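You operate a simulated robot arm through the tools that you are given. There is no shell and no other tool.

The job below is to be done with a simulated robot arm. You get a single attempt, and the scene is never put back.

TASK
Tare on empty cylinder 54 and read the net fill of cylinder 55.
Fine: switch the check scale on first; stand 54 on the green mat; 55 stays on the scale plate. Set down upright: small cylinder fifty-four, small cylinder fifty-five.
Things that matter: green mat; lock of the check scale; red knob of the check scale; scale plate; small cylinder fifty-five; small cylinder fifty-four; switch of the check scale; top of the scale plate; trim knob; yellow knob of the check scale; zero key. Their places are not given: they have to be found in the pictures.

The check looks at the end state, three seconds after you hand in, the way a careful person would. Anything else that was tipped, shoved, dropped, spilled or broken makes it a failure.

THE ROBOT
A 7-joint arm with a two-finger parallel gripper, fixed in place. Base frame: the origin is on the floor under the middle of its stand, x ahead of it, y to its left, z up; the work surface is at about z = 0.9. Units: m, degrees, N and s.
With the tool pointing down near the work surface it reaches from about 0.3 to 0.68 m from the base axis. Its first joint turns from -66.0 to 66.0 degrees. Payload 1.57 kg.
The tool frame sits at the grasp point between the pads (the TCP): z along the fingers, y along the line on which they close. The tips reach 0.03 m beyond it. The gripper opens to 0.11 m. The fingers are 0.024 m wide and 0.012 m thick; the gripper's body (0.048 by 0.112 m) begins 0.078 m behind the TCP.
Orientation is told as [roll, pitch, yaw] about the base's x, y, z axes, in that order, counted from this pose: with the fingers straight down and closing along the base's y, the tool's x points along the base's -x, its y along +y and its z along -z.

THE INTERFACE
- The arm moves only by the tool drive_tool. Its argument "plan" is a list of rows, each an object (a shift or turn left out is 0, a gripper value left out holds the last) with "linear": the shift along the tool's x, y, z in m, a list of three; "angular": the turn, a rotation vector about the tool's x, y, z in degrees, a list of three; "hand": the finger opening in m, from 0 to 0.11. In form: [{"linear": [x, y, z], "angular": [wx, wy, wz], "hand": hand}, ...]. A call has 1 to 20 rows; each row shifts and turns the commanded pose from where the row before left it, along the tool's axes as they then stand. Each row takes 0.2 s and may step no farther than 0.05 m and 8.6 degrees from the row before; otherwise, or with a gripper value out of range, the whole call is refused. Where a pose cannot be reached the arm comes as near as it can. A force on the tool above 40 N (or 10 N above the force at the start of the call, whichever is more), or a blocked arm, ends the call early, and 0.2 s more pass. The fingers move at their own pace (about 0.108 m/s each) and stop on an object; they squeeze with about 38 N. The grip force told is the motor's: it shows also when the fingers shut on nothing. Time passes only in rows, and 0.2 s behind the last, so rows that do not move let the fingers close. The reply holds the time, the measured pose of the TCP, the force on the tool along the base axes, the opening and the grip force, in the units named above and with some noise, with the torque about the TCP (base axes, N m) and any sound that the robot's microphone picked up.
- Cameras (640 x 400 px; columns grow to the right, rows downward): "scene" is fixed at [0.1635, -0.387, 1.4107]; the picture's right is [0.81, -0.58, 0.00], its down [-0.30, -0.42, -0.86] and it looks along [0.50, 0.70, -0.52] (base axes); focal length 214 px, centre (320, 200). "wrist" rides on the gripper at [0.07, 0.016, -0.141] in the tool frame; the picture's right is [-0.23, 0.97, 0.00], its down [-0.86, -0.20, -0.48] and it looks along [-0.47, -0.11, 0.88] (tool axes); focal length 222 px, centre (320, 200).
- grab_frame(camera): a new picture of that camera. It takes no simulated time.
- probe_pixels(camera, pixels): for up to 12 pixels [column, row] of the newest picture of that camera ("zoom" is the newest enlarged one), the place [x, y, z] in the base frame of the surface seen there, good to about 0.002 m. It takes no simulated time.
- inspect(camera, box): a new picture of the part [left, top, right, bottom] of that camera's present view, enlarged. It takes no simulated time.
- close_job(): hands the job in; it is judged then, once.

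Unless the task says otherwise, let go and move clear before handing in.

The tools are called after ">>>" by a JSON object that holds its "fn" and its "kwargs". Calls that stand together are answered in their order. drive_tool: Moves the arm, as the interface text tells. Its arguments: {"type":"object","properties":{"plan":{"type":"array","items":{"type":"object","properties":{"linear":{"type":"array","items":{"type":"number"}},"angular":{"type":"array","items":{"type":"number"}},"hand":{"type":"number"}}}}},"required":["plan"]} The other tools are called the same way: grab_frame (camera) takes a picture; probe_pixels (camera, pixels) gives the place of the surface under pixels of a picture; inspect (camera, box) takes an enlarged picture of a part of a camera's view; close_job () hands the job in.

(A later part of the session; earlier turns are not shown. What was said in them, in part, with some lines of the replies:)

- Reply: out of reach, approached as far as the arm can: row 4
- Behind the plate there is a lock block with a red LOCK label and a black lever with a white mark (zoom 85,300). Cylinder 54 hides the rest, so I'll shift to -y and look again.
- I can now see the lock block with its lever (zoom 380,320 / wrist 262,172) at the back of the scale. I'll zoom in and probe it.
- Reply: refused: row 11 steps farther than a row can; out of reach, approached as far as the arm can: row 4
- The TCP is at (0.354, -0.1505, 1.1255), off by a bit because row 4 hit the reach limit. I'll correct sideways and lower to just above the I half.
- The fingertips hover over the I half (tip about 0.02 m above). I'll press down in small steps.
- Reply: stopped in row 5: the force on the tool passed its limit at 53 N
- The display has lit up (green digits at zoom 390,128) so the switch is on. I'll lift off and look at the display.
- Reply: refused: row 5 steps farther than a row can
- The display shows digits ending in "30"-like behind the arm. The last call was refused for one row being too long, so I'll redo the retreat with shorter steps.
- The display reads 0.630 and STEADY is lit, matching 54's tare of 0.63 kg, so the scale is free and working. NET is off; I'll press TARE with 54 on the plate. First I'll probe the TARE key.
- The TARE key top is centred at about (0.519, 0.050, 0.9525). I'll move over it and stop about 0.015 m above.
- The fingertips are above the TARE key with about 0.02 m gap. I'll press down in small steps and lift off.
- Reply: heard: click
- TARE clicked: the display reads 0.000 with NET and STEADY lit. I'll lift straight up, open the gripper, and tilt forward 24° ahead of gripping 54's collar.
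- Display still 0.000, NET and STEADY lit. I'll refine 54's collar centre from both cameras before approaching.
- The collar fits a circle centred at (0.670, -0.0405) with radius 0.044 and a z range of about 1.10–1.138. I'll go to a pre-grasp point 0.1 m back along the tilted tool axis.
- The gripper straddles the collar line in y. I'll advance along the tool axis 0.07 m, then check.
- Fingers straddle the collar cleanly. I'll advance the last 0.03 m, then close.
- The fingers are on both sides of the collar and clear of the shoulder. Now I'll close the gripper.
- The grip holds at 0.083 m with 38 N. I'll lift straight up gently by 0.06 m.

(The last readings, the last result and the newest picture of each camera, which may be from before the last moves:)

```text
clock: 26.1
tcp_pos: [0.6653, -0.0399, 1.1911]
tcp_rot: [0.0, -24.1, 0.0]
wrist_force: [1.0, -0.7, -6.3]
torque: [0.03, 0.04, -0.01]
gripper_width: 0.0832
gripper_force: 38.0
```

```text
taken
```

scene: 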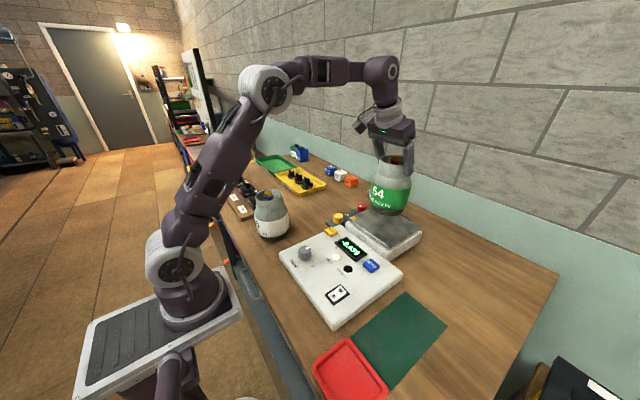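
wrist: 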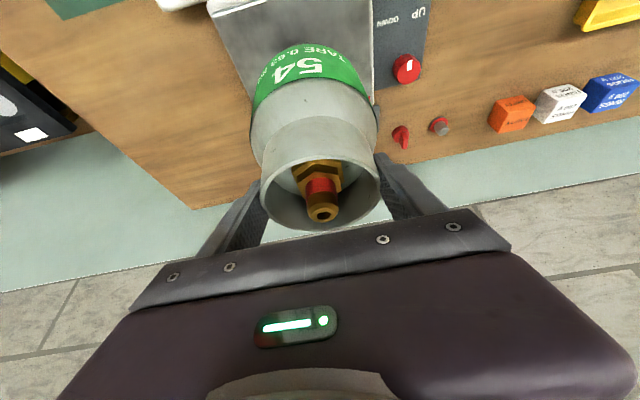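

54 is lifted cleanly (force change about −6.3 N, matching 0.63 kg), and its base is around z 1.035. I'll carry it level to above the green mat centre (0.464, -0.278).

>>> {"fn": "drive_tool", "kwargs": {"plan": [{"linear": [0.008, -0.01, -0.0035]}, {"linear": [0.01575, -0.01985, -0.00703]}, {"linear": [0.01575, -0.01985, -0.00703]}, {"linear": [0.01575, -0.01985, -0.00703]}, {"linear": [0.01575, -0.01985, -0.00703]}, {"linear": [0.01575, -0.01985, -0.00703]}, {"linear": [0.01575, -0.01985, -0.00703]}, {"linear": [0.01575, -0.01985, -0.00703]}, {"linear": [0.01575, -0.01985, -0.00703]}, {"linear": [0.01575, -0.01985, -0.00703]}, {"linear": [0.01575, -0.01985, -0.00703]}, {"linear": [0.01575, -0.01985, -0.00703]}, {"linear": [0.008, -0.01, -0.0035]}, {"linear": [0, 0, 0]}, {"linear": [0, 0, 0]}]}}

>>> {"fn": "grab_frame", "kwargs": {"camera": "scene"}}

>>> {"fn": "grab_frame", "kwargs": {"camera": "wrist"}}

```text
clock: 29.3
tcp_pos: [0.4567, -0.2791, 1.1904]
tcp_rot: [0.0, -24.1, 0.0]
wrist_force: [0.4, 0.4, -6.5]
torque: [0.02, 0.02, 0.0]
gripper_width: 0.083
gripper_force: 38.4
```

```text
taken
```

scene: 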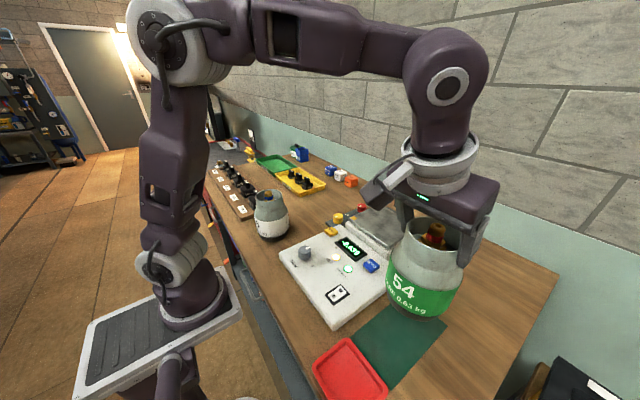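

```text
taken
```

wrist: 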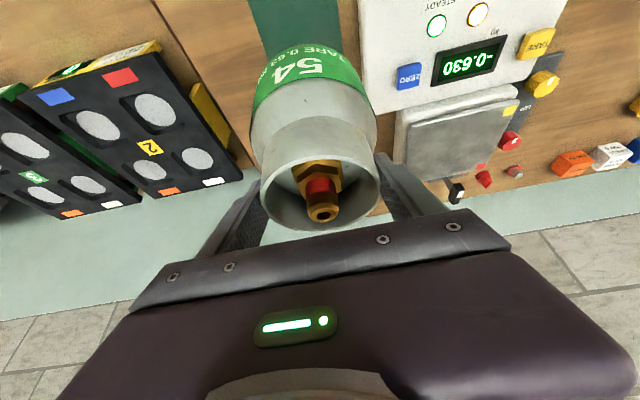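

The display shows −0.630 with NET and STEADY lit, as expected. I'll lower 54 by 0.10 m towards the mat and check the alignment.

>>> {"fn": "drive_tool", "kwargs": {"plan": [{"linear": [0.00814, 0.001, 0.01827]}, {"linear": [0.00814, 0, 0.01827]}, {"linear": [0.00814, 0, 0.01827]}, {"linear": [0.00814, 0, 0.01827]}, {"linear": [0.00814, 0, 0.01827]}, {"linear": [0, 0, 0]}, {"linear": [0, 0, 0]}]}}

>>> {"fn": "grab_frame", "kwargs": {"camera": "scene"}}

>>> {"fn": "inspect", "kwargs": {"camera": "scene", "box": [340, 220, 480, 400]}}

```text
clock: 30.9
tcp_pos: [0.4591, -0.2782, 1.0897]
tcp_rot: [0.0, -24.2, 0.1]
wrist_force: [0.5, 0.3, -6.5]
torque: [0.0, 0.02, 0.01]
gripper_width: 0.0828
gripper_force: 38.4
```

```text
taken
```

scene: 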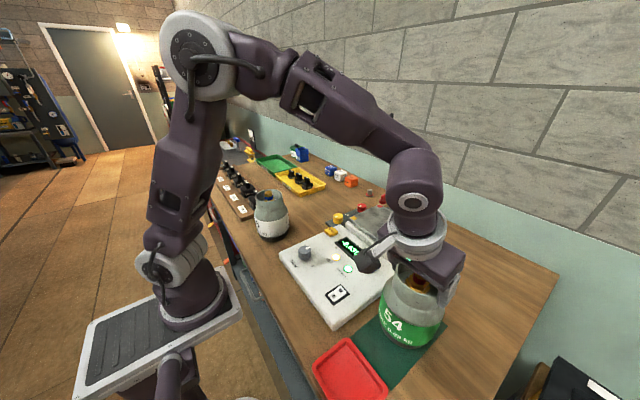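

```text
2.22 times, centred on (410, 310) of scene
```

zoom: 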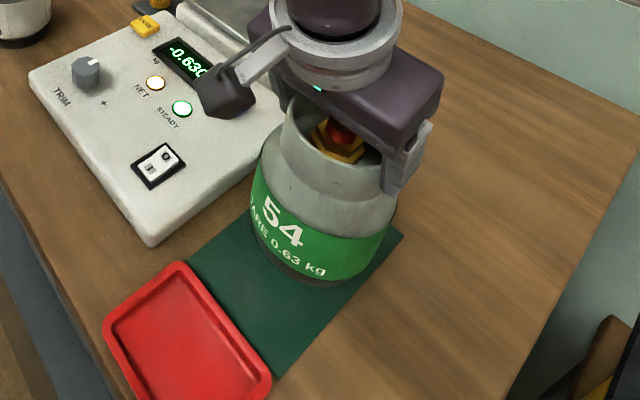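

54 hangs over the mat about 0.03 m up, centred across its width. I'll lower the remaining distance slowly until contact.

>>> {"fn": "drive_tool", "kwargs": {"plan": [{"linear": [0.00407, 0, 0.00914]}, {"linear": [0.00407, 0, 0.00914]}, {"linear": [0.00203, 0, 0.00457]}, {"linear": [0.00122, 0, 0.00274]}, {"linear": [0.00081, 0, 0.00183]}, {"linear": [0, 0, 0]}, {"linear": [0, 0, 0]}]}}

>>> {"fn": "inspect", "kwargs": {"camera": "scene", "box": [360, 240, 480, 380]}}

```text
clock: 32.5
tcp_pos: [0.4588, -0.2779, 1.0592]
tcp_rot: [0.1, -24.1, -0.1]
wrist_force: [0.0, 0.4, -4.5]
torque: [-0.01, 0.02, -0.02]
gripper_width: 0.0832
gripper_force: 37.8
```

```text
2.86 times, centred on (420, 310) of scene
```

zoom: 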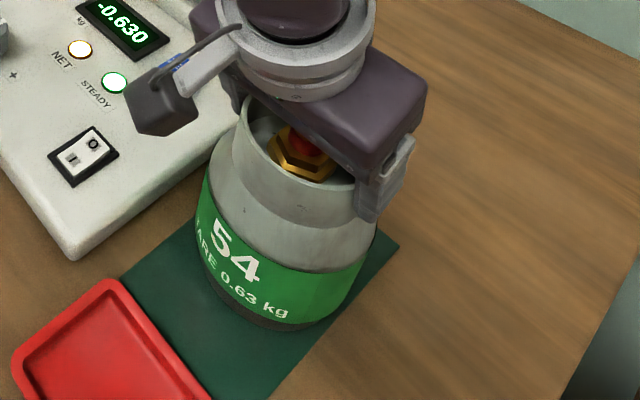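

The tool force eased from −6.5 to −4.5 N, so the base is touching the mat. I'll lower another 0.002 m to seat it.

>>> {"fn": "drive_tool", "kwargs": {"plan": [{"linear": [0.00041, 0, 0.00091]}, {"linear": [0.00041, 0, 0.00091]}, {"linear": [0, 0, 0]}]}}

```text
clock: 33.3
tcp_pos: [0.4588, -0.2771, 1.0589]
tcp_rot: [-0.1, -24.1, 0.1]
wrist_force: [-0.3, 0.1, -6.3]
torque: [-0.02, 0.04, -0.01]
gripper_width: 0.0829
gripper_force: 37.3
```

The force is back at −6.3 N at z 1.0589, so it still hangs. I'll continue down in 0.001–0.002 m steps.

>>> {"fn": "drive_tool", "kwargs": {"plan": [{"linear": [0.00081, 0, 0.00183]}, {"linear": [0, 0, 0]}, {"linear": [0, 0, 0]}]}}

>>> {"fn": "drive_tool", "kwargs": {"plan": [{"linear": [0.00081, 0, 0.00183]}, {"linear": [0, 0, 0]}, {"linear": [0, 0, 0]}]}}

```text
clock: 34.1
tcp_pos: [0.4583, -0.2777, 1.0563]
tcp_rot: [-0.1, -24.1, -0.1]
wrist_force: [0.2, 0.6, -6.3]
torque: [0.0, 0.01, -0.02]
gripper_width: 0.0831
gripper_force: 38.1
```

```text
clock: 34.9
tcp_pos: [0.4588, -0.2777, 1.0556]
tcp_rot: [-0.3, -24.4, 0.1]
wrist_force: [-3.0, 2.9, 28.9]
torque: [1.08, -0.2, 0.44]
gripper_width: 0.0833
gripper_force: 38.3
```

Now the tool feels +28.9 N, so 54 is firmly on the mat. I'll ease up by about 0.0015 m, then open the fingers.

>>> {"fn": "drive_tool", "kwargs": {"plan": [{"linear": [-0.0006, 0, -0.00128]}, {"linear": [0, 0, 0]}, {"linear": [0, 0, 0]}]}}

>>> {"fn": "inspect", "kwargs": {"camera": "scene", "box": [360, 240, 480, 380]}}

```text
clock: 35.7
tcp_pos: [0.4595, -0.2781, 1.0552]
tcp_rot: [0.0, -24.2, 0.0]
wrist_force: [5.8, 1.7, 10.1]
torque: [-0.12, -1.1, 0.02]
gripper_width: 0.083
gripper_force: 38.1
```

```text
2.86 times, centred on (420, 310) of scene
```

zoom: 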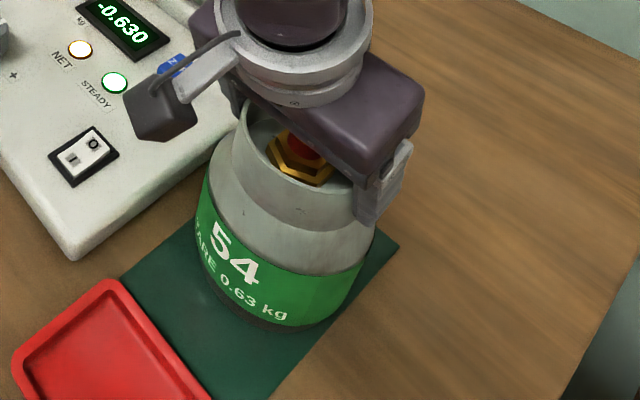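

54 stands on the mat with only 10 N residual load. I'll open the fingers now.

>>> {"fn": "drive_tool", "kwargs": {"plan": [{"linear": [-0.0002, 0, -0.0004]}, {"linear": [0, 0, 0], "hand": 0.11}, {"linear": [0, 0, 0]}, {"linear": [0, 0, 0]}]}}

>>> {"fn": "inspect", "kwargs": {"camera": "scene", "box": [360, 240, 480, 380]}}

>>> {"fn": "grab_frame", "kwargs": {"camera": "wrist"}}

```text
clock: 36.7
tcp_pos: [0.4589, -0.2774, 1.0559]
tcp_rot: [-0.1, -24.1, 0.0]
wrist_force: [-0.8, -0.4, 0.5]
torque: [0.03, 0.02, -0.01]
gripper_width: 0.1099
gripper_force: 0.1
```

```text
2.86 times, centred on (420, 310) of scene
```

zoom: 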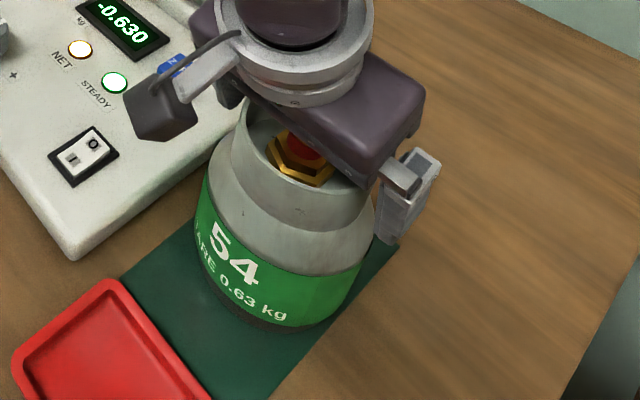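

```text
taken
```

wrist: 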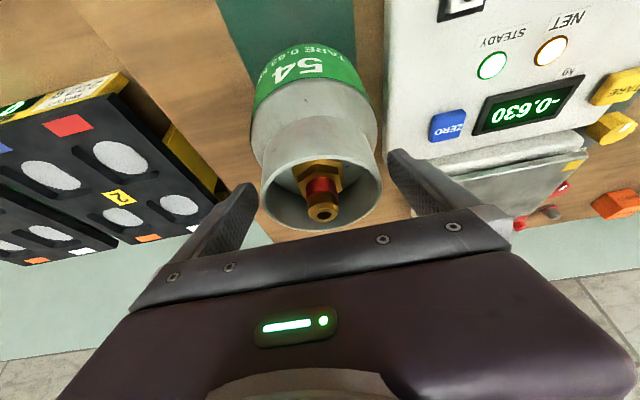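

54 stands upright on the mat, released. I'll back out along the tool axis and rise.

>>> {"fn": "drive_tool", "kwargs": {"plan": [{"linear": [0, 0, -0.015]}, {"linear": [0, 0, -0.03]}, {"linear": [0, 0, -0.04]}, {"linear": [0, 0, -0.04]}, {"linear": [0, 0, -0.04]}, {"linear": [0, 0.03, -0.03]}, {"linear": [0, 0.045, 0]}, {"linear": [0, 0.045, 0]}, {"linear": [0, 0.045, 0]}, {"linear": [0, 0.045, 0]}, {"linear": [0, 0.045, 0]}, {"linear": [0, 0, 0]}]}}

>>> {"fn": "grab_frame", "kwargs": {"camera": "scene"}}

>>> {"fn": "grab_frame", "kwargs": {"camera": "wrist"}}

```text
clock: 39.3
tcp_pos: [0.3795, -0.0196, 1.2338]
tcp_rot: [-0.1, -24.1, 0.0]
wrist_force: [0.2, -0.6, 0.0]
torque: [0.07, -0.02, 0.02]
gripper_width: 0.1101
gripper_force: 0.0
```

```text
taken
```

scene: 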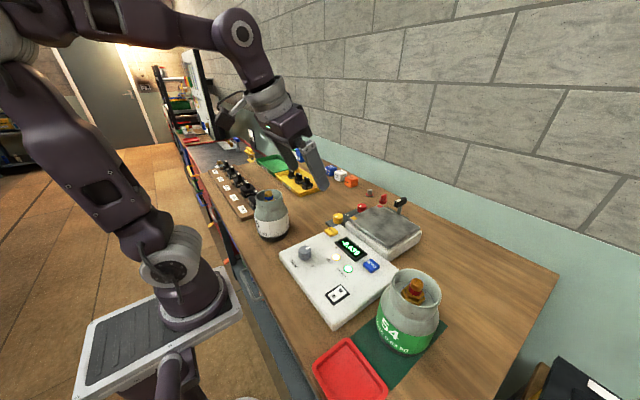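

```text
taken
```

wrist: 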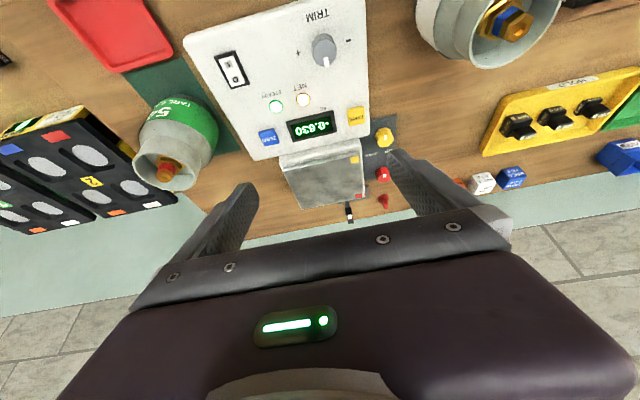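

54 stands on the mat and the plate is empty (display −0.630). Let me check 54's placement, the bare plate and measure cylinder 55's collar.

>>> {"fn": "inspect", "kwargs": {"camera": "scene", "box": [330, 190, 470, 390]}}

>>> {"fn": "probe_pixels", "kwargs": {"camera": "scene", "pixels": [[350, 222], [385, 252], [418, 231], [385, 215], [385, 235], [254, 205], [262, 208], [270, 208], [278, 205], [285, 201], [266, 191], [272, 195]]}}

>>> {"fn": "inspect", "kwargs": {"camera": "scene", "box": [240, 175, 310, 245]}}

```text
2.00 times, centred on (400, 290) of scene
```

zoom: 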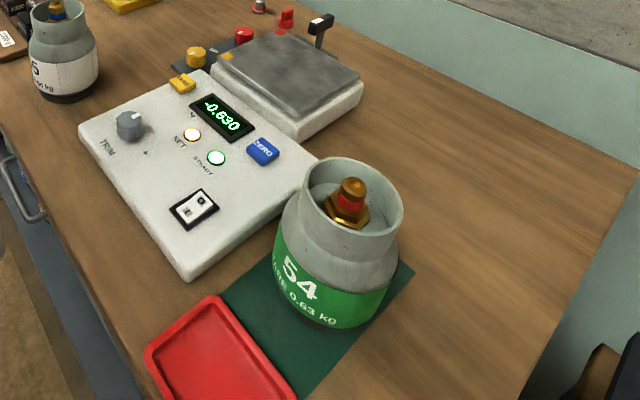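

```text
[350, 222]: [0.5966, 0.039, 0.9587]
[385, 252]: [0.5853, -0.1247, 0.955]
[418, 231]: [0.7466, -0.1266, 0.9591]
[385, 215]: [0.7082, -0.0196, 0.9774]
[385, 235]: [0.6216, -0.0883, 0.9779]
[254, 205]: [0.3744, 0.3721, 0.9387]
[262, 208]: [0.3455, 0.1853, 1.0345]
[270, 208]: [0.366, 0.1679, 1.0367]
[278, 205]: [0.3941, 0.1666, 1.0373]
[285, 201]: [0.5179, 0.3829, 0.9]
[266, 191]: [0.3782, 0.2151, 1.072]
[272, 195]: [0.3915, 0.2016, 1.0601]
```

```text
5.71 times, centred on (275, 210) of scene
```

zoom: 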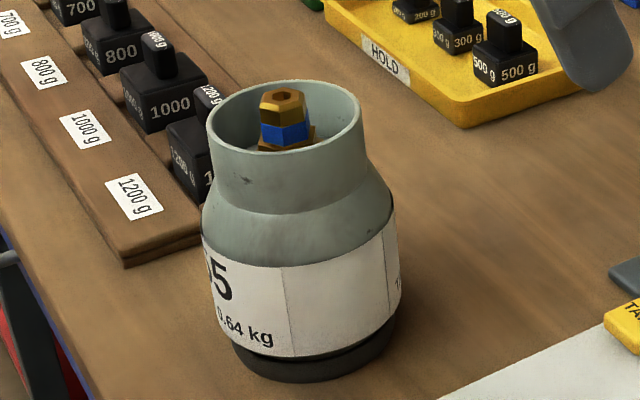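

Cylinder 55 is upright at zoom (290,240) with its collar clear; the weights rack is on its +y side. I'll probe 55's collar and the nearest weights.

>>> {"fn": "probe_pixels", "kwargs": {"camera": "zoom", "pixels": [[216, 165], [230, 178], [250, 190], [275, 195], [300, 193], [325, 185], [345, 172], [358, 150], [285, 170], [235, 155], [180, 130], [160, 45]]}}

>>> {"fn": "inspect", "kwargs": {"camera": "wrist", "box": [400, 0, 600, 120]}}

```text
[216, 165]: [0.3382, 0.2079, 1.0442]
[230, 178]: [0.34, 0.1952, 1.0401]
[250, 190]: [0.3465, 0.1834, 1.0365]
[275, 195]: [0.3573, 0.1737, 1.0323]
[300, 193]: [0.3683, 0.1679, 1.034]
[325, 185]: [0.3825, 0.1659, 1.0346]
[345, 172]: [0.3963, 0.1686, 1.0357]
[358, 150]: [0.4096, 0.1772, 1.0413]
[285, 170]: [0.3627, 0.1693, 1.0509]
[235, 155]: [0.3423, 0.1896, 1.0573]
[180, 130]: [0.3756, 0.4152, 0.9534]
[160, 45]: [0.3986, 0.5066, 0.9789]
```

```text
3.20 times, centred on (500, 60) of wrist
```

zoom: 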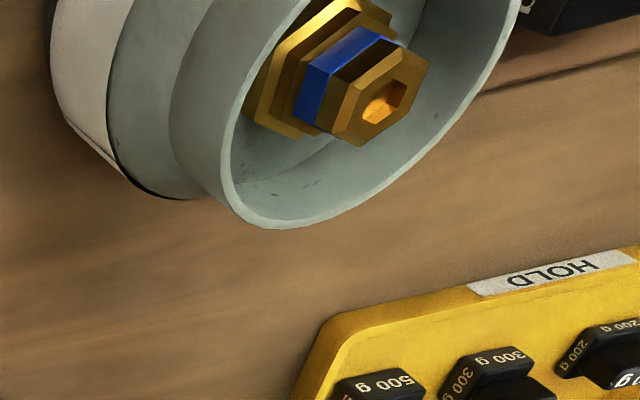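

55's collar fits a circle centred at (0.381, 0.209) with r≈0.042; its rim should be at z≈1.061. I'll move above it at the same tilt.

>>> {"fn": "drive_tool", "kwargs": {"plan": [{"linear": [0.0041, 0.0386, -0.0018]}, {"linear": [0, 0.038, 0]}, {"linear": [0, 0.038, 0]}, {"linear": [0, 0.038, 0]}, {"linear": [0, 0.038, 0]}, {"linear": [0, 0.038, 0]}, {"linear": [0.0122, 0, 0.0274]}, {"linear": [0.0122, 0, 0.0274]}, {"linear": [0, 0, 0]}, {"linear": [0, 0, 0]}]}}

>>> {"fn": "grab_frame", "kwargs": {"camera": "wrist"}}

>>> {"fn": "grab_frame", "kwargs": {"camera": "scene"}}

```text
clock: 41.5
tcp_pos: [0.3756, 0.206, 1.1738]
tcp_rot: [0.0, -24.1, 0.0]
wrist_force: [-0.3, -0.1, -0.7]
torque: [0.0, -0.01, -0.01]
gripper_width: 0.1098
gripper_force: 0.1
```

```text
taken
```

wrist: 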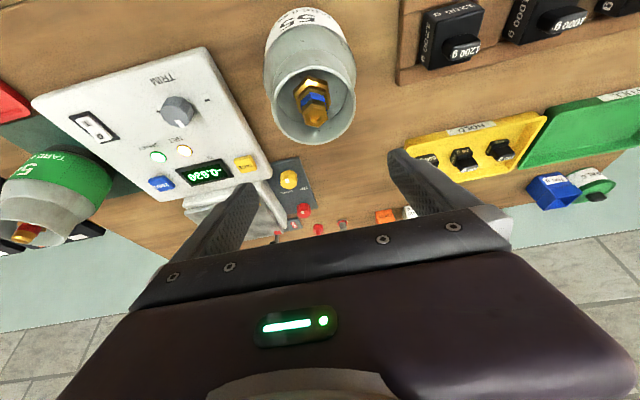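

```text
taken
```

scene: 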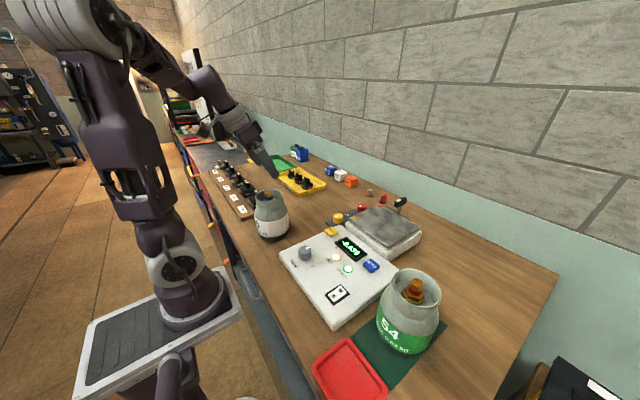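

The tool is over 55 in y. I'll cross-check 55's collar centre from the wrist view before descending.

>>> {"fn": "probe_pixels", "kwargs": {"camera": "wrist", "pixels": [[272, 85], [280, 75], [300, 66], [320, 62], [335, 64], [348, 72], [275, 95], [300, 75], [330, 70], [350, 82], [275, 115], [352, 115]]}}

>>> {"fn": "inspect", "kwargs": {"camera": "wrist", "box": [240, 0, 380, 150]}}

```text
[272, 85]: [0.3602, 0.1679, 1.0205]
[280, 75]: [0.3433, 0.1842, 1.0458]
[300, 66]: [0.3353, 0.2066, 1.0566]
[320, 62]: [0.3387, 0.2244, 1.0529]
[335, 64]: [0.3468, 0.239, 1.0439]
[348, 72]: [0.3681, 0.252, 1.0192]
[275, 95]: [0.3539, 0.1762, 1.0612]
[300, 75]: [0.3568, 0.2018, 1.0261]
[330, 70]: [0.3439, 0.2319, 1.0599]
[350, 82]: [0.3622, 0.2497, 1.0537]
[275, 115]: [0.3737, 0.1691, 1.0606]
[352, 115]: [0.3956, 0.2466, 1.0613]
```

```text
2.67 times, centred on (310, 75) of wrist
```

zoom: 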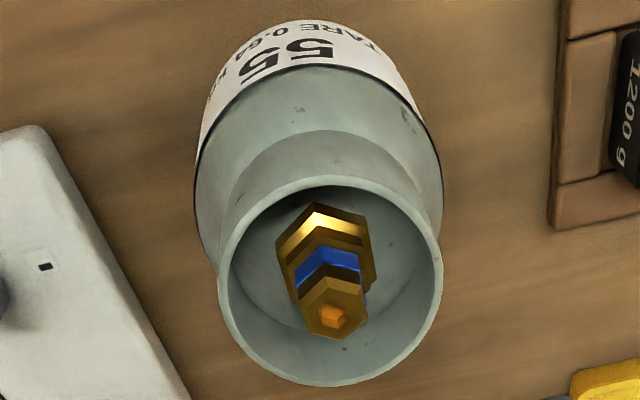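

The wrist view confirms 55's collar centre at about (0.380, 0.209), rim z≈1.061. I'll descend 0.10 m with a small +y correction.

>>> {"fn": "drive_tool", "kwargs": {"plan": [{"linear": [0.01018, 0.003, 0.02284]}, {"linear": [0.01018, 0, 0.02284]}, {"linear": [0.01018, 0, 0.02284]}, {"linear": [0.0061, 0, 0.0137]}, {"linear": [0, 0, 0]}, {"linear": [0, 0, 0]}]}}

>>> {"fn": "inspect", "kwargs": {"camera": "scene", "box": [220, 140, 320, 245]}}

>>> {"fn": "grab_frame", "kwargs": {"camera": "wrist"}}

```text
clock: 42.9
tcp_pos: [0.3734, 0.2077, 1.0851]
tcp_rot: [-0.2, -24.2, 0.0]
wrist_force: [-0.1, 0.4, 0.7]
torque: [-0.02, 0.0, -0.02]
gripper_width: 0.1101
gripper_force: 0.0
```

```text
3.81 times, centred on (270, 192) of scene
```

zoom: 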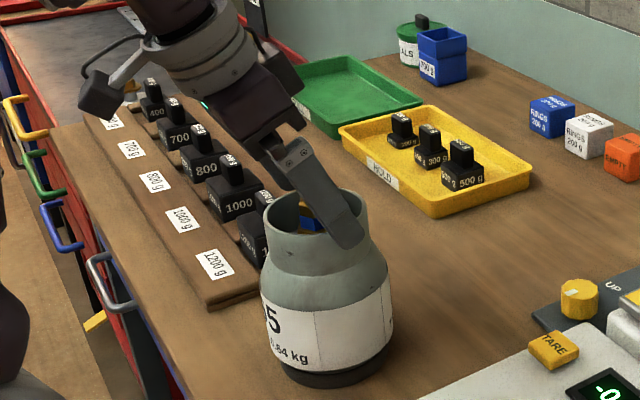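

```text
taken
```

wrist: 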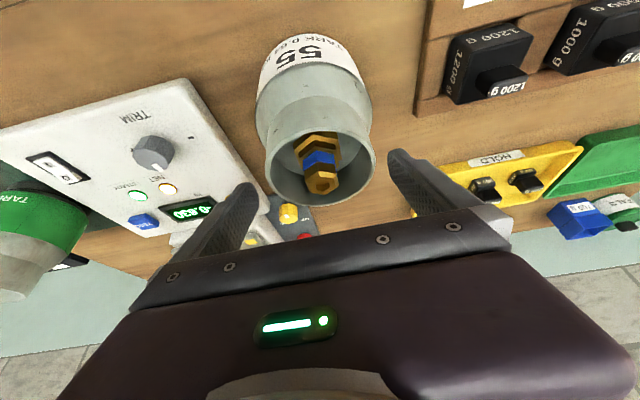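

The fingers straddle 55's collar. I'll go down the last 0.029 m and check before closing.

>>> {"fn": "drive_tool", "kwargs": {"plan": [{"linear": [0.0051, 0.001, 0.0142]}, {"linear": [0.0057, 0, 0.0128]}, {"linear": [0, 0, 0]}, {"linear": [0, 0, 0]}]}}

>>> {"fn": "inspect", "kwargs": {"camera": "scene", "box": [230, 150, 320, 245]}}

>>> {"fn": "grab_frame", "kwargs": {"camera": "wrist"}}

```text
clock: 43.9
tcp_pos: [0.3765, 0.2089, 1.0553]
tcp_rot: [-0.1, -24.0, 0.0]
wrist_force: [0.3, 0.0, 0.4]
torque: [0.02, -0.04, 0.01]
gripper_width: 0.1102
gripper_force: 0.1
```

```text
4.21 times, centred on (275, 198) of scene
```

zoom: 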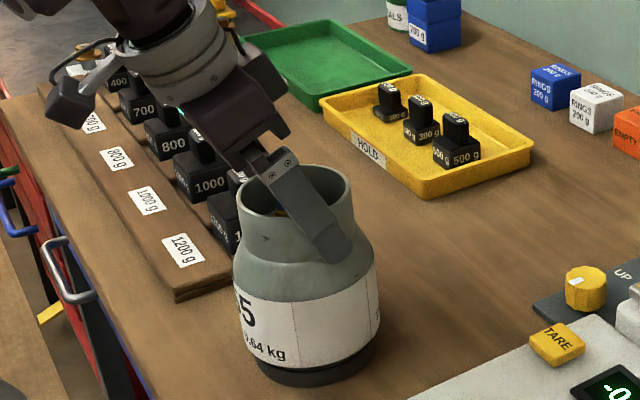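

```text
taken
```

wrist: 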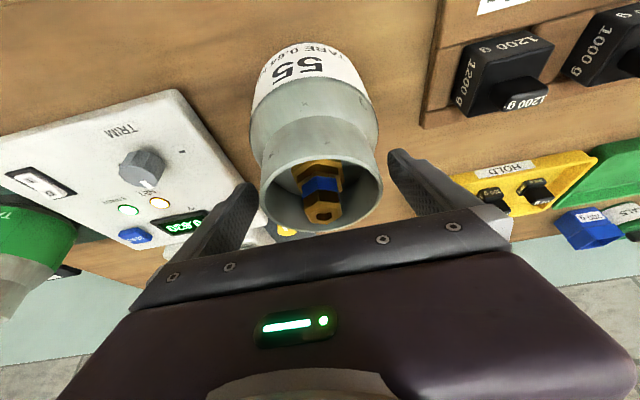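

The collar sits centred between the fingers (wrist 260–383 px, as it was for 54). Closing now.

>>> {"fn": "drive_tool", "kwargs": {"plan": [{"linear": [0, 0, 0], "hand": 0.06}, {"linear": [0, 0, 0]}, {"linear": [0, 0, 0]}, {"linear": [0, 0, 0]}]}}

>>> {"fn": "drive_tool", "kwargs": {"plan": [{"linear": [-0.002, 0, -0.0046]}, {"linear": [-0.0041, 0, -0.0091]}, {"linear": [-0.0041, 0, -0.0091]}, {"linear": [0, 0, 0]}, {"linear": [0, 0, 0]}]}}

>>> {"fn": "grab_frame", "kwargs": {"camera": "scene"}}

>>> {"fn": "grab_frame", "kwargs": {"camera": "wrist"}}

```text
clock: 44.9
tcp_pos: [0.3766, 0.2093, 1.0547]
tcp_rot: [0.0, -24.2, 0.1]
wrist_force: [0.1, 2.9, 0.0]
torque: [0.25, -0.11, 0.12]
gripper_width: 0.0831
gripper_force: 37.8
```

```text
clock: 46.1
tcp_pos: [0.3763, 0.2104, 1.0796]
tcp_rot: [-0.1, -24.1, 0.1]
wrist_force: [0.4, 0.0, -11.6]
torque: [-0.01, 0.07, -0.01]
gripper_width: 0.083
gripper_force: 38.2
```

```text
taken
```

scene: 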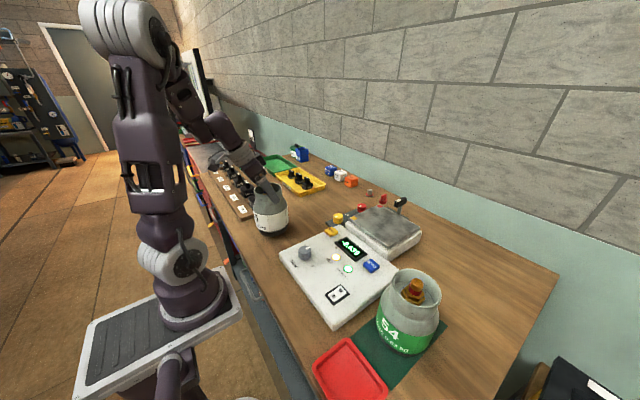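

```text
taken
```

wrist: 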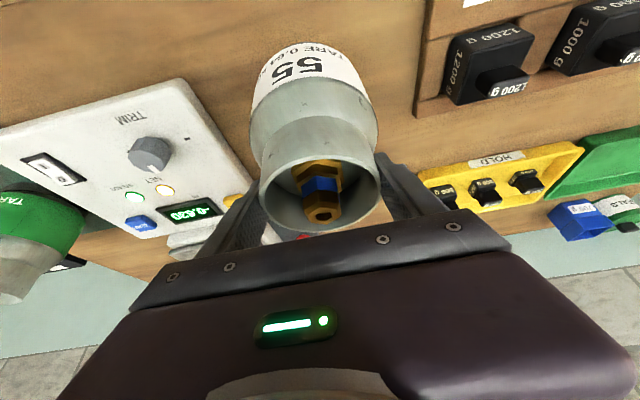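

55 is held at 11.6 N (about 1.18 kg) and lifted cleanly. I'll raise it so the base is around z 1.035.

>>> {"fn": "drive_tool", "kwargs": {"plan": [{"linear": [-0.0041, 0, -0.0091]}, {"linear": [-0.00814, 0, -0.01827]}, {"linear": [-0.00814, 0, -0.01827]}, {"linear": [-0.00814, 0, -0.01827]}, {"linear": [-0.00814, 0, -0.01827]}, {"linear": [-0.00814, 0, -0.01827]}, {"linear": [0, 0, 0]}, {"linear": [0, 0, 0]}]}}

>>> {"fn": "grab_frame", "kwargs": {"camera": "scene"}}

>>> {"fn": "inspect", "kwargs": {"camera": "scene", "box": [340, 190, 430, 265]}}

>>> {"fn": "probe_pixels", "kwargs": {"camera": "zoom", "pixels": [[45, 140], [192, 255], [320, 180], [150, 90], [180, 110], [320, 100], [250, 200], [120, 160], [250, 130], [310, 175], [192, 240], [70, 140]]}}

```text
clock: 47.9
tcp_pos: [0.3744, 0.2105, 1.1889]
tcp_rot: [-0.1, -24.1, 0.0]
wrist_force: [0.2, 1.0, -10.2]
torque: [0.0, 0.05, -0.03]
gripper_width: 0.0833
gripper_force: 38.1
```

```text
taken
```

scene: 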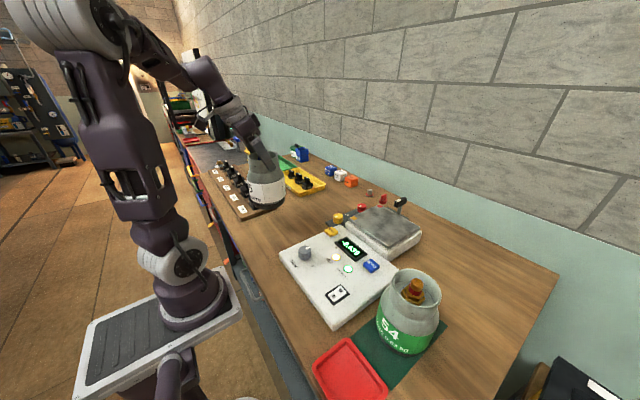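

```text
5.33 times, centred on (385, 228) of scene
```

zoom: 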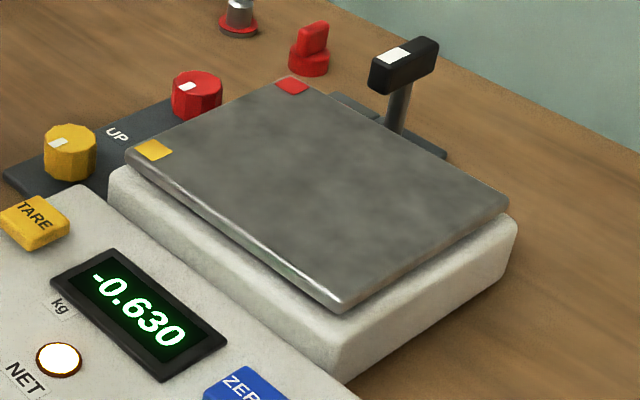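

```text
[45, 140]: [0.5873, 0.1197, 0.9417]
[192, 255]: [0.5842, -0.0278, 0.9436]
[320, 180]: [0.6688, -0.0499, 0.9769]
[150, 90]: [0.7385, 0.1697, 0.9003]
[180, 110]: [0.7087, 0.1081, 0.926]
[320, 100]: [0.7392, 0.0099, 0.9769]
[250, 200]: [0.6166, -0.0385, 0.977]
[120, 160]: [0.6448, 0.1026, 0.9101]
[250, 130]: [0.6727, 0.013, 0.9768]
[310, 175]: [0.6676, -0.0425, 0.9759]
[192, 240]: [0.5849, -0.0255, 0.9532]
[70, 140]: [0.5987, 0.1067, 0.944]
```

The plate is bare and level at z≈0.977, centred near (0.670, −0.045). I'll carry 55 at constant height to above it.

>>> {"fn": "drive_tool", "kwargs": {"plan": [{"linear": [-0.0095, -0.0091, 0.0042]}, {"linear": [-0.01903, -0.01818, 0.00848]}, {"linear": [-0.01903, -0.01818, 0.00848]}, {"linear": [-0.01903, -0.01818, 0.00848]}, {"linear": [-0.01903, -0.01818, 0.00848]}, {"linear": [-0.01903, -0.01818, 0.00848]}, {"linear": [-0.01903, -0.01818, 0.00848]}, {"linear": [-0.01903, -0.01818, 0.00848]}, {"linear": [-0.01903, -0.01818, 0.00848]}, {"linear": [-0.01903, -0.01818, 0.00848]}, {"linear": [-0.01903, -0.01818, 0.00848]}, {"linear": [-0.01903, -0.01818, 0.00848]}, {"linear": [-0.01903, -0.01818, 0.00848]}, {"linear": [-0.01903, -0.01818, 0.00848]}, {"linear": [-0.0095, -0.0091, 0.0042]}, {"linear": [0, 0, 0]}, {"linear": [0, 0, 0]}]}}

>>> {"fn": "grab_frame", "kwargs": {"camera": "scene"}}

>>> {"fn": "grab_frame", "kwargs": {"camera": "wrist"}}

```text
clock: 51.5
tcp_pos: [0.6668, -0.0456, 1.1916]
tcp_rot: [-0.2, -24.1, 0.0]
wrist_force: [0.5, -0.3, -10.8]
torque: [0.0, 0.04, -0.01]
gripper_width: 0.0832
gripper_force: 37.9
```

```text
taken
```

scene: 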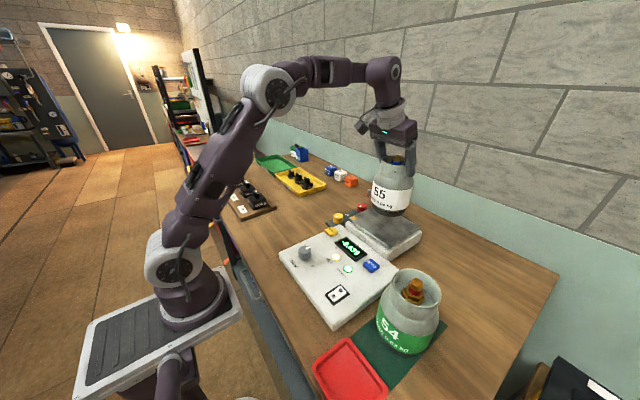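

```text
taken
```

wrist: 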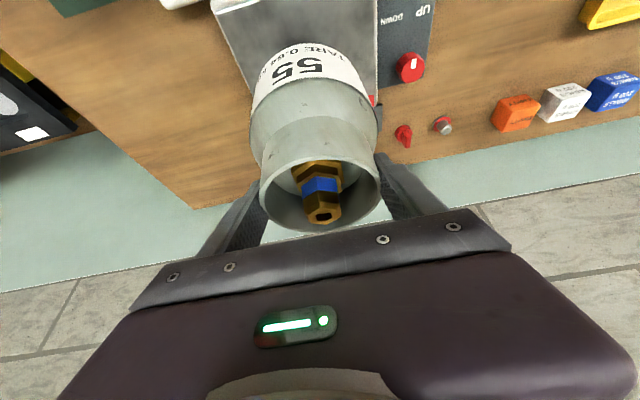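

55 hangs over the plate centre. I'll lower 0.05 m, then approach contact in fine steps.

>>> {"fn": "drive_tool", "kwargs": {"plan": [{"linear": [0.0061, 0, 0.0137]}, {"linear": [0.0061, 0, 0.0137]}, {"linear": [0.00407, 0, 0.00914]}, {"linear": [0.00285, 0, 0.0064]}, {"linear": [0, 0, 0]}, {"linear": [0, 0, 0]}]}}

>>> {"fn": "inspect", "kwargs": {"camera": "scene", "box": [330, 150, 440, 270]}}

```text
clock: 52.9
tcp_pos: [0.6655, -0.0447, 1.1424]
tcp_rot: [-0.1, -24.2, 0.0]
wrist_force: [0.1, 0.4, -11.5]
torque: [0.01, 0.08, 0.01]
gripper_width: 0.0833
gripper_force: 37.7
```

```text
3.33 times, centred on (385, 210) of scene
```

zoom: 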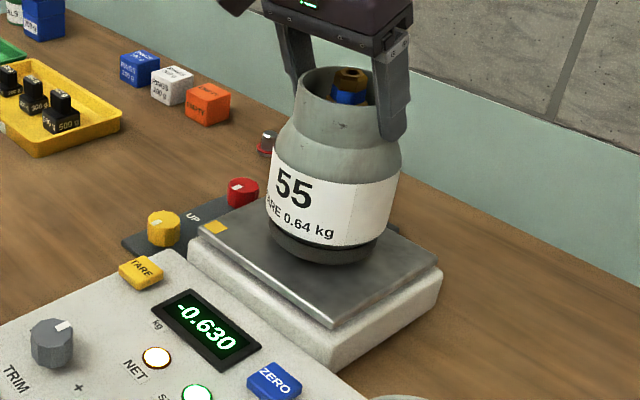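

55's base is about 0.01 m above the plate and display still −0.630. I'll go down 0.007 m more in small steps.

>>> {"fn": "drive_tool", "kwargs": {"plan": [{"linear": [0.00122, 0, 0.00274]}, {"linear": [0.00081, 0, 0.00183]}, {"linear": [0.00081, 0, 0.00183]}, {"linear": [0, 0, 0]}, {"linear": [0, 0, 0]}]}}

>>> {"fn": "inspect", "kwargs": {"camera": "scene", "box": [330, 150, 440, 270]}}

```text
clock: 54.1
tcp_pos: [0.6678, -0.0442, 1.1357]
tcp_rot: [-0.1, -24.2, 0.0]
wrist_force: [0.5, 0.2, -10.8]
torque: [-0.01, 0.03, -0.01]
gripper_width: 0.0829
gripper_force: 38.6
```

```text
3.33 times, centred on (385, 210) of scene
```

zoom: 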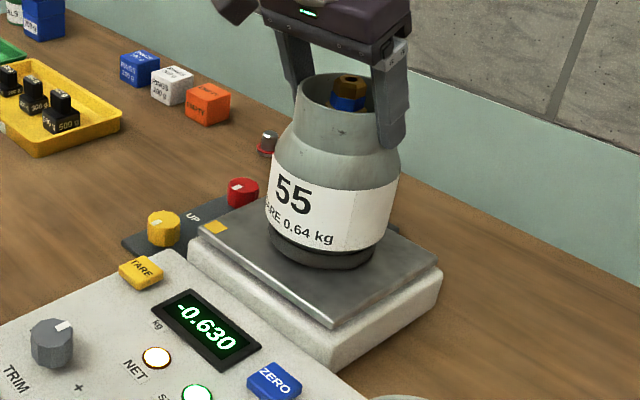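

>>> {"fn": "drive_tool", "kwargs": {"plan": [{"linear": [0.00061, 0, 0.00137]}, {"linear": [0, 0, 0]}, {"linear": [0, 0, 0]}]}}

>>> {"fn": "inspect", "kwargs": {"camera": "scene", "box": [330, 150, 440, 270]}}

```text
clock: 54.9
tcp_pos: [0.6665, -0.045, 1.1342]
tcp_rot: [-0.2, -24.1, 0.0]
wrist_force: [-0.9, -0.8, -10.9]
torque: [0.02, 0.05, 0.01]
gripper_width: 0.083
gripper_force: 38.1
```

```text
3.33 times, centred on (385, 210) of scene
```

zoom: 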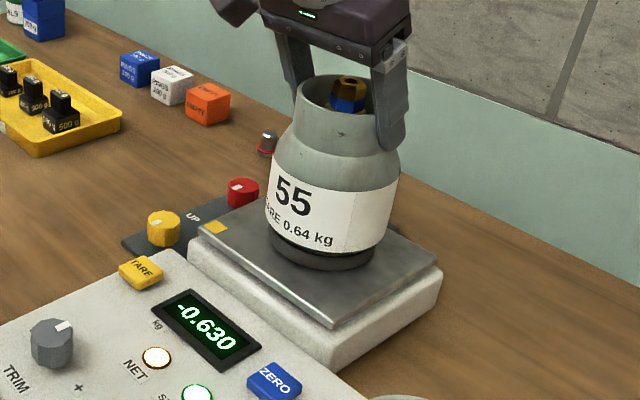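

Still −10.9 N with the display at −0.630, so 55 hasn't touched yet (TCP z 1.1342). Another 0.0012 m down.

>>> {"fn": "drive_tool", "kwargs": {"plan": [{"linear": [0.00049, 0, 0.0011]}, {"linear": [0, 0, 0]}, {"linear": [0, 0, 0]}]}}

>>> {"fn": "inspect", "kwargs": {"camera": "scene", "box": [330, 150, 440, 270]}}

```text
clock: 55.7
tcp_pos: [0.6667, -0.045, 1.1325]
tcp_rot: [0.0, -24.1, 0.0]
wrist_force: [0.1, -0.3, -10.6]
torque: [-0.03, 0.07, 0.0]
gripper_width: 0.0828
gripper_force: 37.8
```

```text
3.33 times, centred on (385, 210) of scene
```

zoom: 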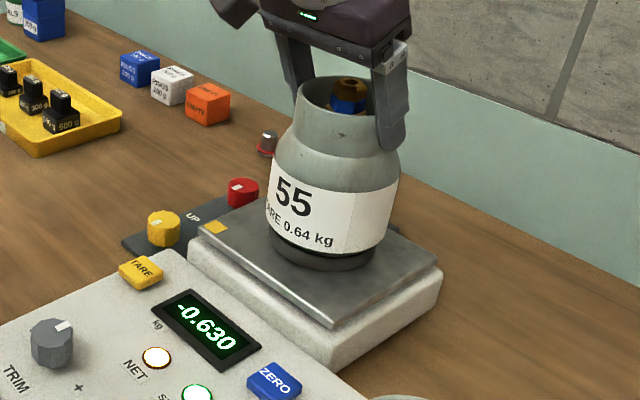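

Still hanging (−10.6 N, −0.630). Another 0.001 m down.

>>> {"fn": "drive_tool", "kwargs": {"plan": [{"linear": [0.00041, 0, 0.00091]}, {"linear": [0, 0, 0]}, {"linear": [0, 0, 0]}]}}

>>> {"fn": "inspect", "kwargs": {"camera": "scene", "box": [330, 150, 440, 270]}}

```text
clock: 56.5
tcp_pos: [0.6671, -0.0455, 1.1325]
tcp_rot: [-0.1, -24.1, 0.0]
wrist_force: [0.2, 1.0, -11.0]
torque: [0.04, 0.07, -0.02]
gripper_width: 0.0832
gripper_force: 38.1
```

```text
3.33 times, centred on (385, 210) of scene
```

zoom: 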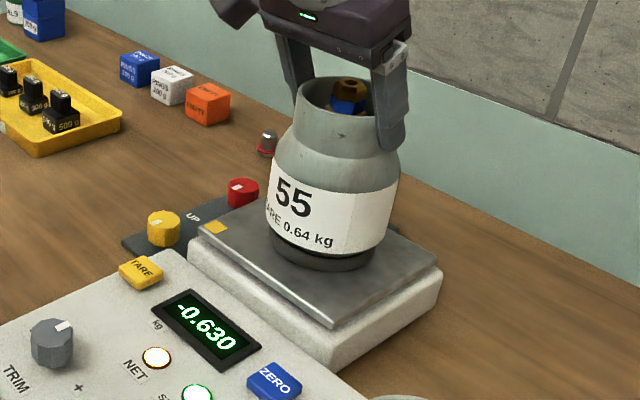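

>>> {"fn": "drive_tool", "kwargs": {"plan": [{"linear": [0.00041, 0, 0.00091]}, {"linear": [0, 0, 0]}, {"linear": [0, 0, 0]}]}}

>>> {"fn": "inspect", "kwargs": {"camera": "scene", "box": [330, 150, 440, 270]}}

```text
clock: 57.3
tcp_pos: [0.6675, -0.0457, 1.131]
tcp_rot: [-0.1, -24.1, 0.0]
wrist_force: [0.5, 0.4, -11.6]
torque: [0.0, 0.03, 0.01]
gripper_width: 0.0832
gripper_force: 37.7
```

```text
3.33 times, centred on (385, 210) of scene
```

zoom: 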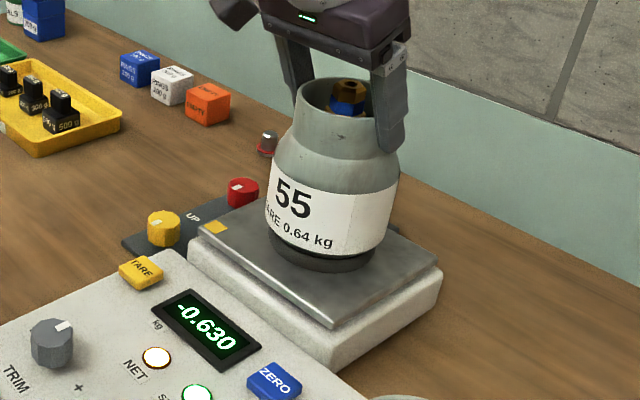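

Still hanging (−11.6 N) at z 1.131. I continue in 0.001 m steps.

>>> {"fn": "drive_tool", "kwargs": {"plan": [{"linear": [0.00041, 0, 0.00091]}, {"linear": [0, 0, 0]}, {"linear": [0, 0, 0]}]}}

>>> {"fn": "inspect", "kwargs": {"camera": "scene", "box": [330, 150, 440, 270]}}

```text
clock: 58.1
tcp_pos: [0.6675, -0.0459, 1.1311]
tcp_rot: [-0.1, -24.3, 0.0]
wrist_force: [-0.7, -0.5, -5.8]
torque: [0.26, 0.21, 0.01]
gripper_width: 0.0831
gripper_force: 37.8
```

```text
3.33 times, centred on (385, 210) of scene
```

zoom: 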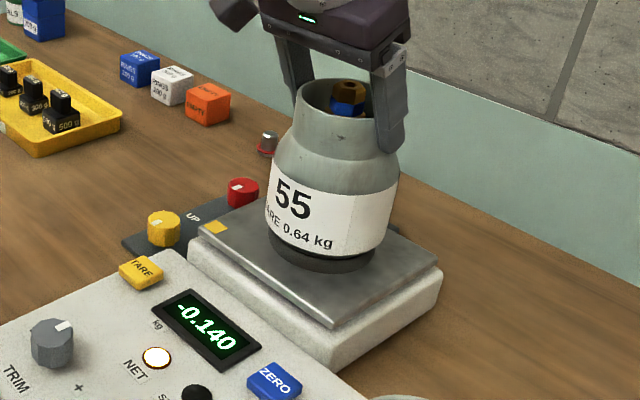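

Contact: display −0.140 and the tool force fell to −5.8 N, so the plate carries about half the weight. A last 0.0005 m down, then open.

>>> {"fn": "drive_tool", "kwargs": {"plan": [{"linear": [0.00016, 0, 0.00037]}, {"linear": [0, 0, 0]}, {"linear": [0, 0, 0]}]}}

>>> {"fn": "inspect", "kwargs": {"camera": "scene", "box": [330, 150, 440, 270]}}

```text
clock: 58.9
tcp_pos: [0.666, -0.0448, 1.1309]
tcp_rot: [0.0, -24.3, -0.1]
wrist_force: [-3.7, -1.8, 3.7]
torque: [0.37, 0.76, 0.11]
gripper_width: 0.0829
gripper_force: 37.9
```

```text
3.33 times, centred on (385, 210) of scene
```

zoom: 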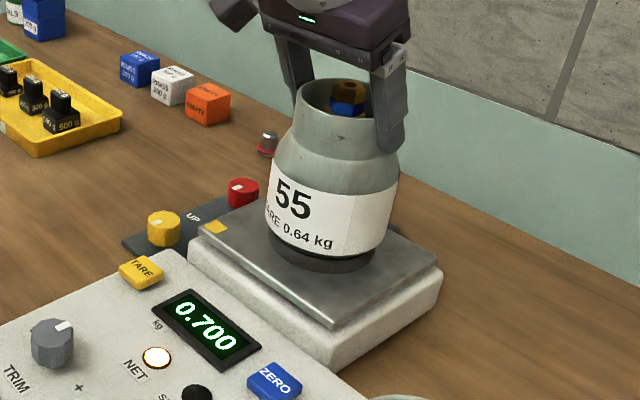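

The plate now carries all of 55 with slight extra load (0.700, +3.7 N). I'll open the fingers.

>>> {"fn": "drive_tool", "kwargs": {"plan": [{"linear": [0, 0, 0], "hand": 0.11}, {"linear": [0, 0, 0]}, {"linear": [0, 0, 0]}, {"linear": [0, 0, 0]}]}}

>>> {"fn": "inspect", "kwargs": {"camera": "scene", "box": [330, 150, 440, 270]}}

>>> {"fn": "grab_frame", "kwargs": {"camera": "wrist"}}

```text
clock: 59.9
tcp_pos: [0.6674, -0.045, 1.1307]
tcp_rot: [-0.1, -24.1, 0.0]
wrist_force: [0.1, 0.1, -0.4]
torque: [0.03, 0.0, 0.01]
gripper_width: 0.1096
gripper_force: 0.0
```

```text
3.33 times, centred on (385, 210) of scene
```

zoom: 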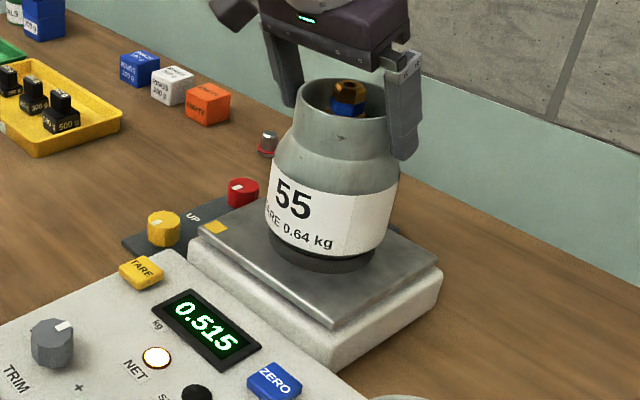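

```text
taken
```

wrist: 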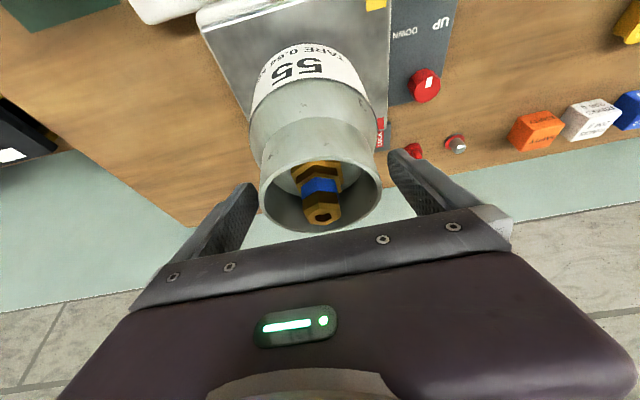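

Released; the display is settling (0.515, STEADY not yet lit). I'll back out along the tool axis and check the reading.

>>> {"fn": "drive_tool", "kwargs": {"plan": [{"linear": [0, 0, -0.01]}, {"linear": [0, 0, -0.02]}, {"linear": [0, 0, -0.03]}, {"linear": [0, 0, -0.03]}, {"linear": [0.01, 0, -0.03]}, {"linear": [0.04, 0, 0]}, {"linear": [0.04, 0, 0]}, {"linear": [0.04, 0, -0.01]}, {"linear": [0, 0, 0]}, {"linear": [0, 0, 0]}]}}

>>> {"fn": "grab_frame", "kwargs": {"camera": "scene"}}

>>> {"fn": "inspect", "kwargs": {"camera": "scene", "box": [310, 170, 440, 300]}}

```text
clock: 62.1
tcp_pos: [0.4944, -0.0434, 1.1929]
tcp_rot: [-0.1, -24.2, 0.0]
wrist_force: [-0.5, 0.1, 0.5]
torque: [-0.01, -0.02, -0.01]
gripper_width: 0.1101
gripper_force: 0.0
```

```text
taken
```

scene: 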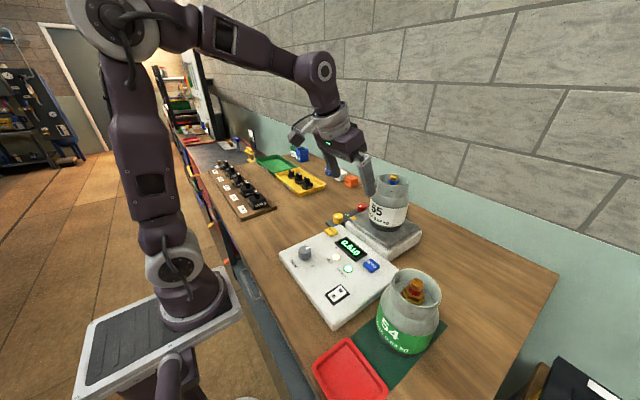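

```text
3.08 times, centred on (375, 235) of scene
```

zoom: 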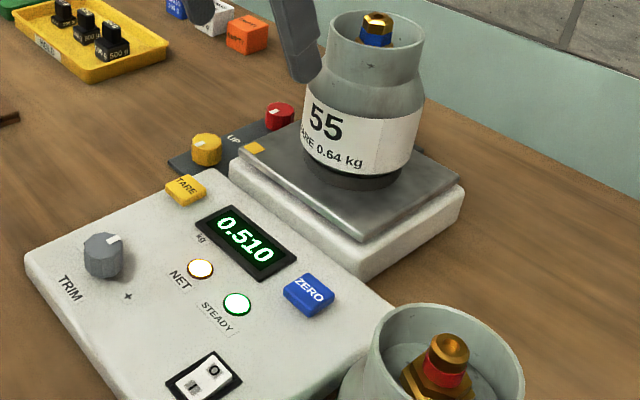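

The display reads 0.510 kg with NET and STEADY lit; 55 stands upright on the plate and 54 on the mat. I'll retreat further and take a final overall look.

>>> {"fn": "drive_tool", "kwargs": {"plan": [{"linear": [0.02, 0, -0.04]}, {"linear": [0.02, 0, -0.04]}, {"linear": [0.04, 0, -0.01]}, {"linear": [0, 0, 0], "angular": [0, 8, 0]}, {"linear": [0, 0, 0], "angular": [0, 8, 0]}, {"linear": [0, 0, 0], "angular": [0, 8, 0]}, {"linear": [0, 0, 0]}, {"linear": [0, 0, 0]}]}}

>>> {"fn": "grab_frame", "kwargs": {"camera": "scene"}}

>>> {"fn": "inspect", "kwargs": {"camera": "scene", "box": [290, 170, 450, 370]}}

>>> {"fn": "grab_frame", "kwargs": {"camera": "wrist"}}

```text
clock: 63.9
tcp_pos: [0.3838, -0.0445, 1.245]
tcp_rot: [0.0, -0.1, 0.0]
wrist_force: [0.1, 0.2, 0.1]
torque: [-0.01, 0.0, 0.02]
gripper_width: 0.1099
gripper_force: 0.0
```

```text
taken
```

scene: 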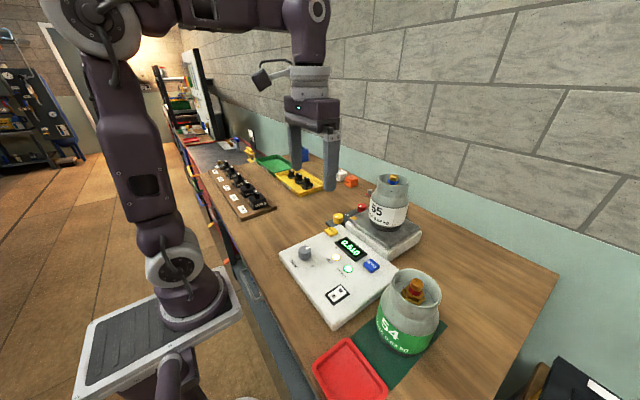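

```text
2.00 times, centred on (370, 270) of scene
```

zoom: 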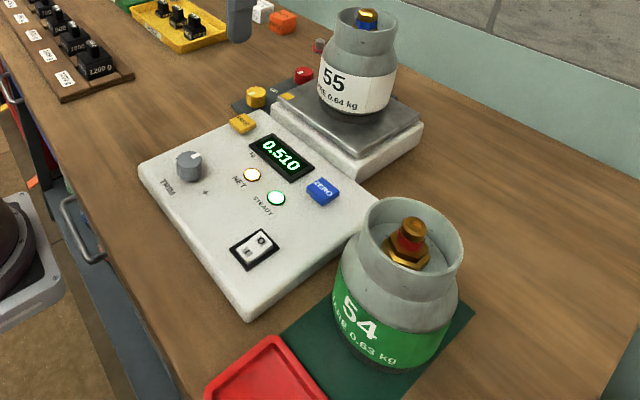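

```text
taken
```

wrist: 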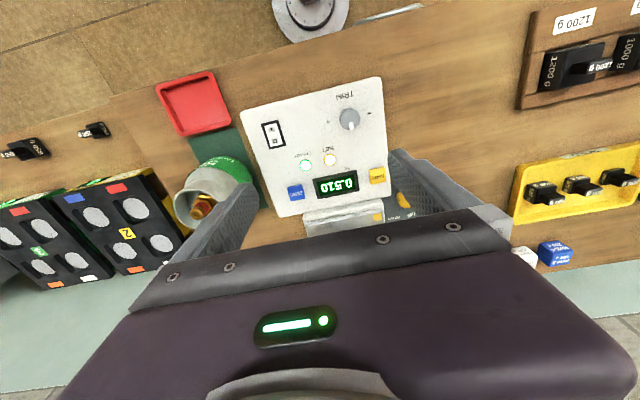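

The display holds 0.510 with NET and STEADY lit. One last check that 54's base is fully within the mat, from the wrist view around (215,180).

>>> {"fn": "inspect", "kwargs": {"camera": "wrist", "box": [150, 120, 290, 240]}}

>>> {"fn": "probe_pixels", "kwargs": {"camera": "wrist", "pixels": [[193, 142], [238, 128], [210, 158], [190, 165], [225, 155], [245, 165], [195, 150], [240, 150]]}}

```text
3.33 times, centred on (220, 180) of wrist
```

zoom: 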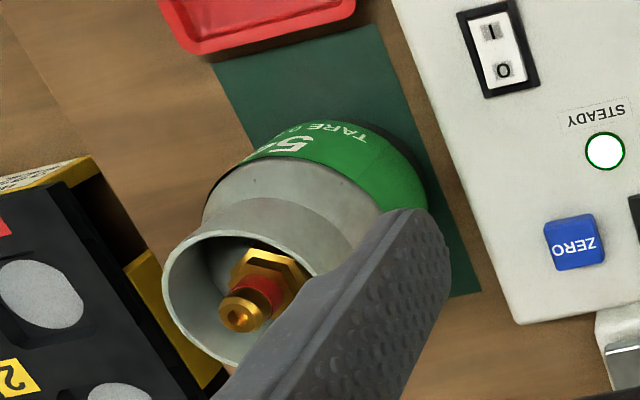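

```text
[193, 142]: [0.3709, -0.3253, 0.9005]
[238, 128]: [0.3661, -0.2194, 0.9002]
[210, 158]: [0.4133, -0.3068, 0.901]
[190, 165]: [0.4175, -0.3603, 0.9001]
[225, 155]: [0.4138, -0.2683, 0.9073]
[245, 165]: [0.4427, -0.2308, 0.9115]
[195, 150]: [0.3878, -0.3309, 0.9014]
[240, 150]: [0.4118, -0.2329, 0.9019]
```

54's base edge starts at about (0.414, −0.268) and its centre is about (0.464, −0.278). The mat spans about −0.333 to −0.222 in y, so the base is centred within it. The scale is on, 55 stands on the plate and the display reads 0.510 kg net and steady. The arm is clear, so I'm handing in.

>>> {"fn": "close_job", "kwargs": {}}

```text
The job is handed in.
```

The net fill of cylinder 55 is **0.510 kg**, tared on empty cylinder 54. I've handed the job in, but I haven't seen the result of the check.

- **Scale:** I switched it on first. It read 0.630 kg with 54 on the plate, matching the 0.63 kg tare on its label, so I pressed TARE once.
- **Cylinder 54:** it stands upright on the green mat, with its base inside the mat edges.
- **Cylinder 55:** it stands upright near the middle of the scale plate, with the NET and STEADY lamps lit.

I didn't touch the lock, the trim knob, the zero key or the red and yellow knobs. Nothing else looked moved in the last pictures. The gripper is open and clear of both cylinders.
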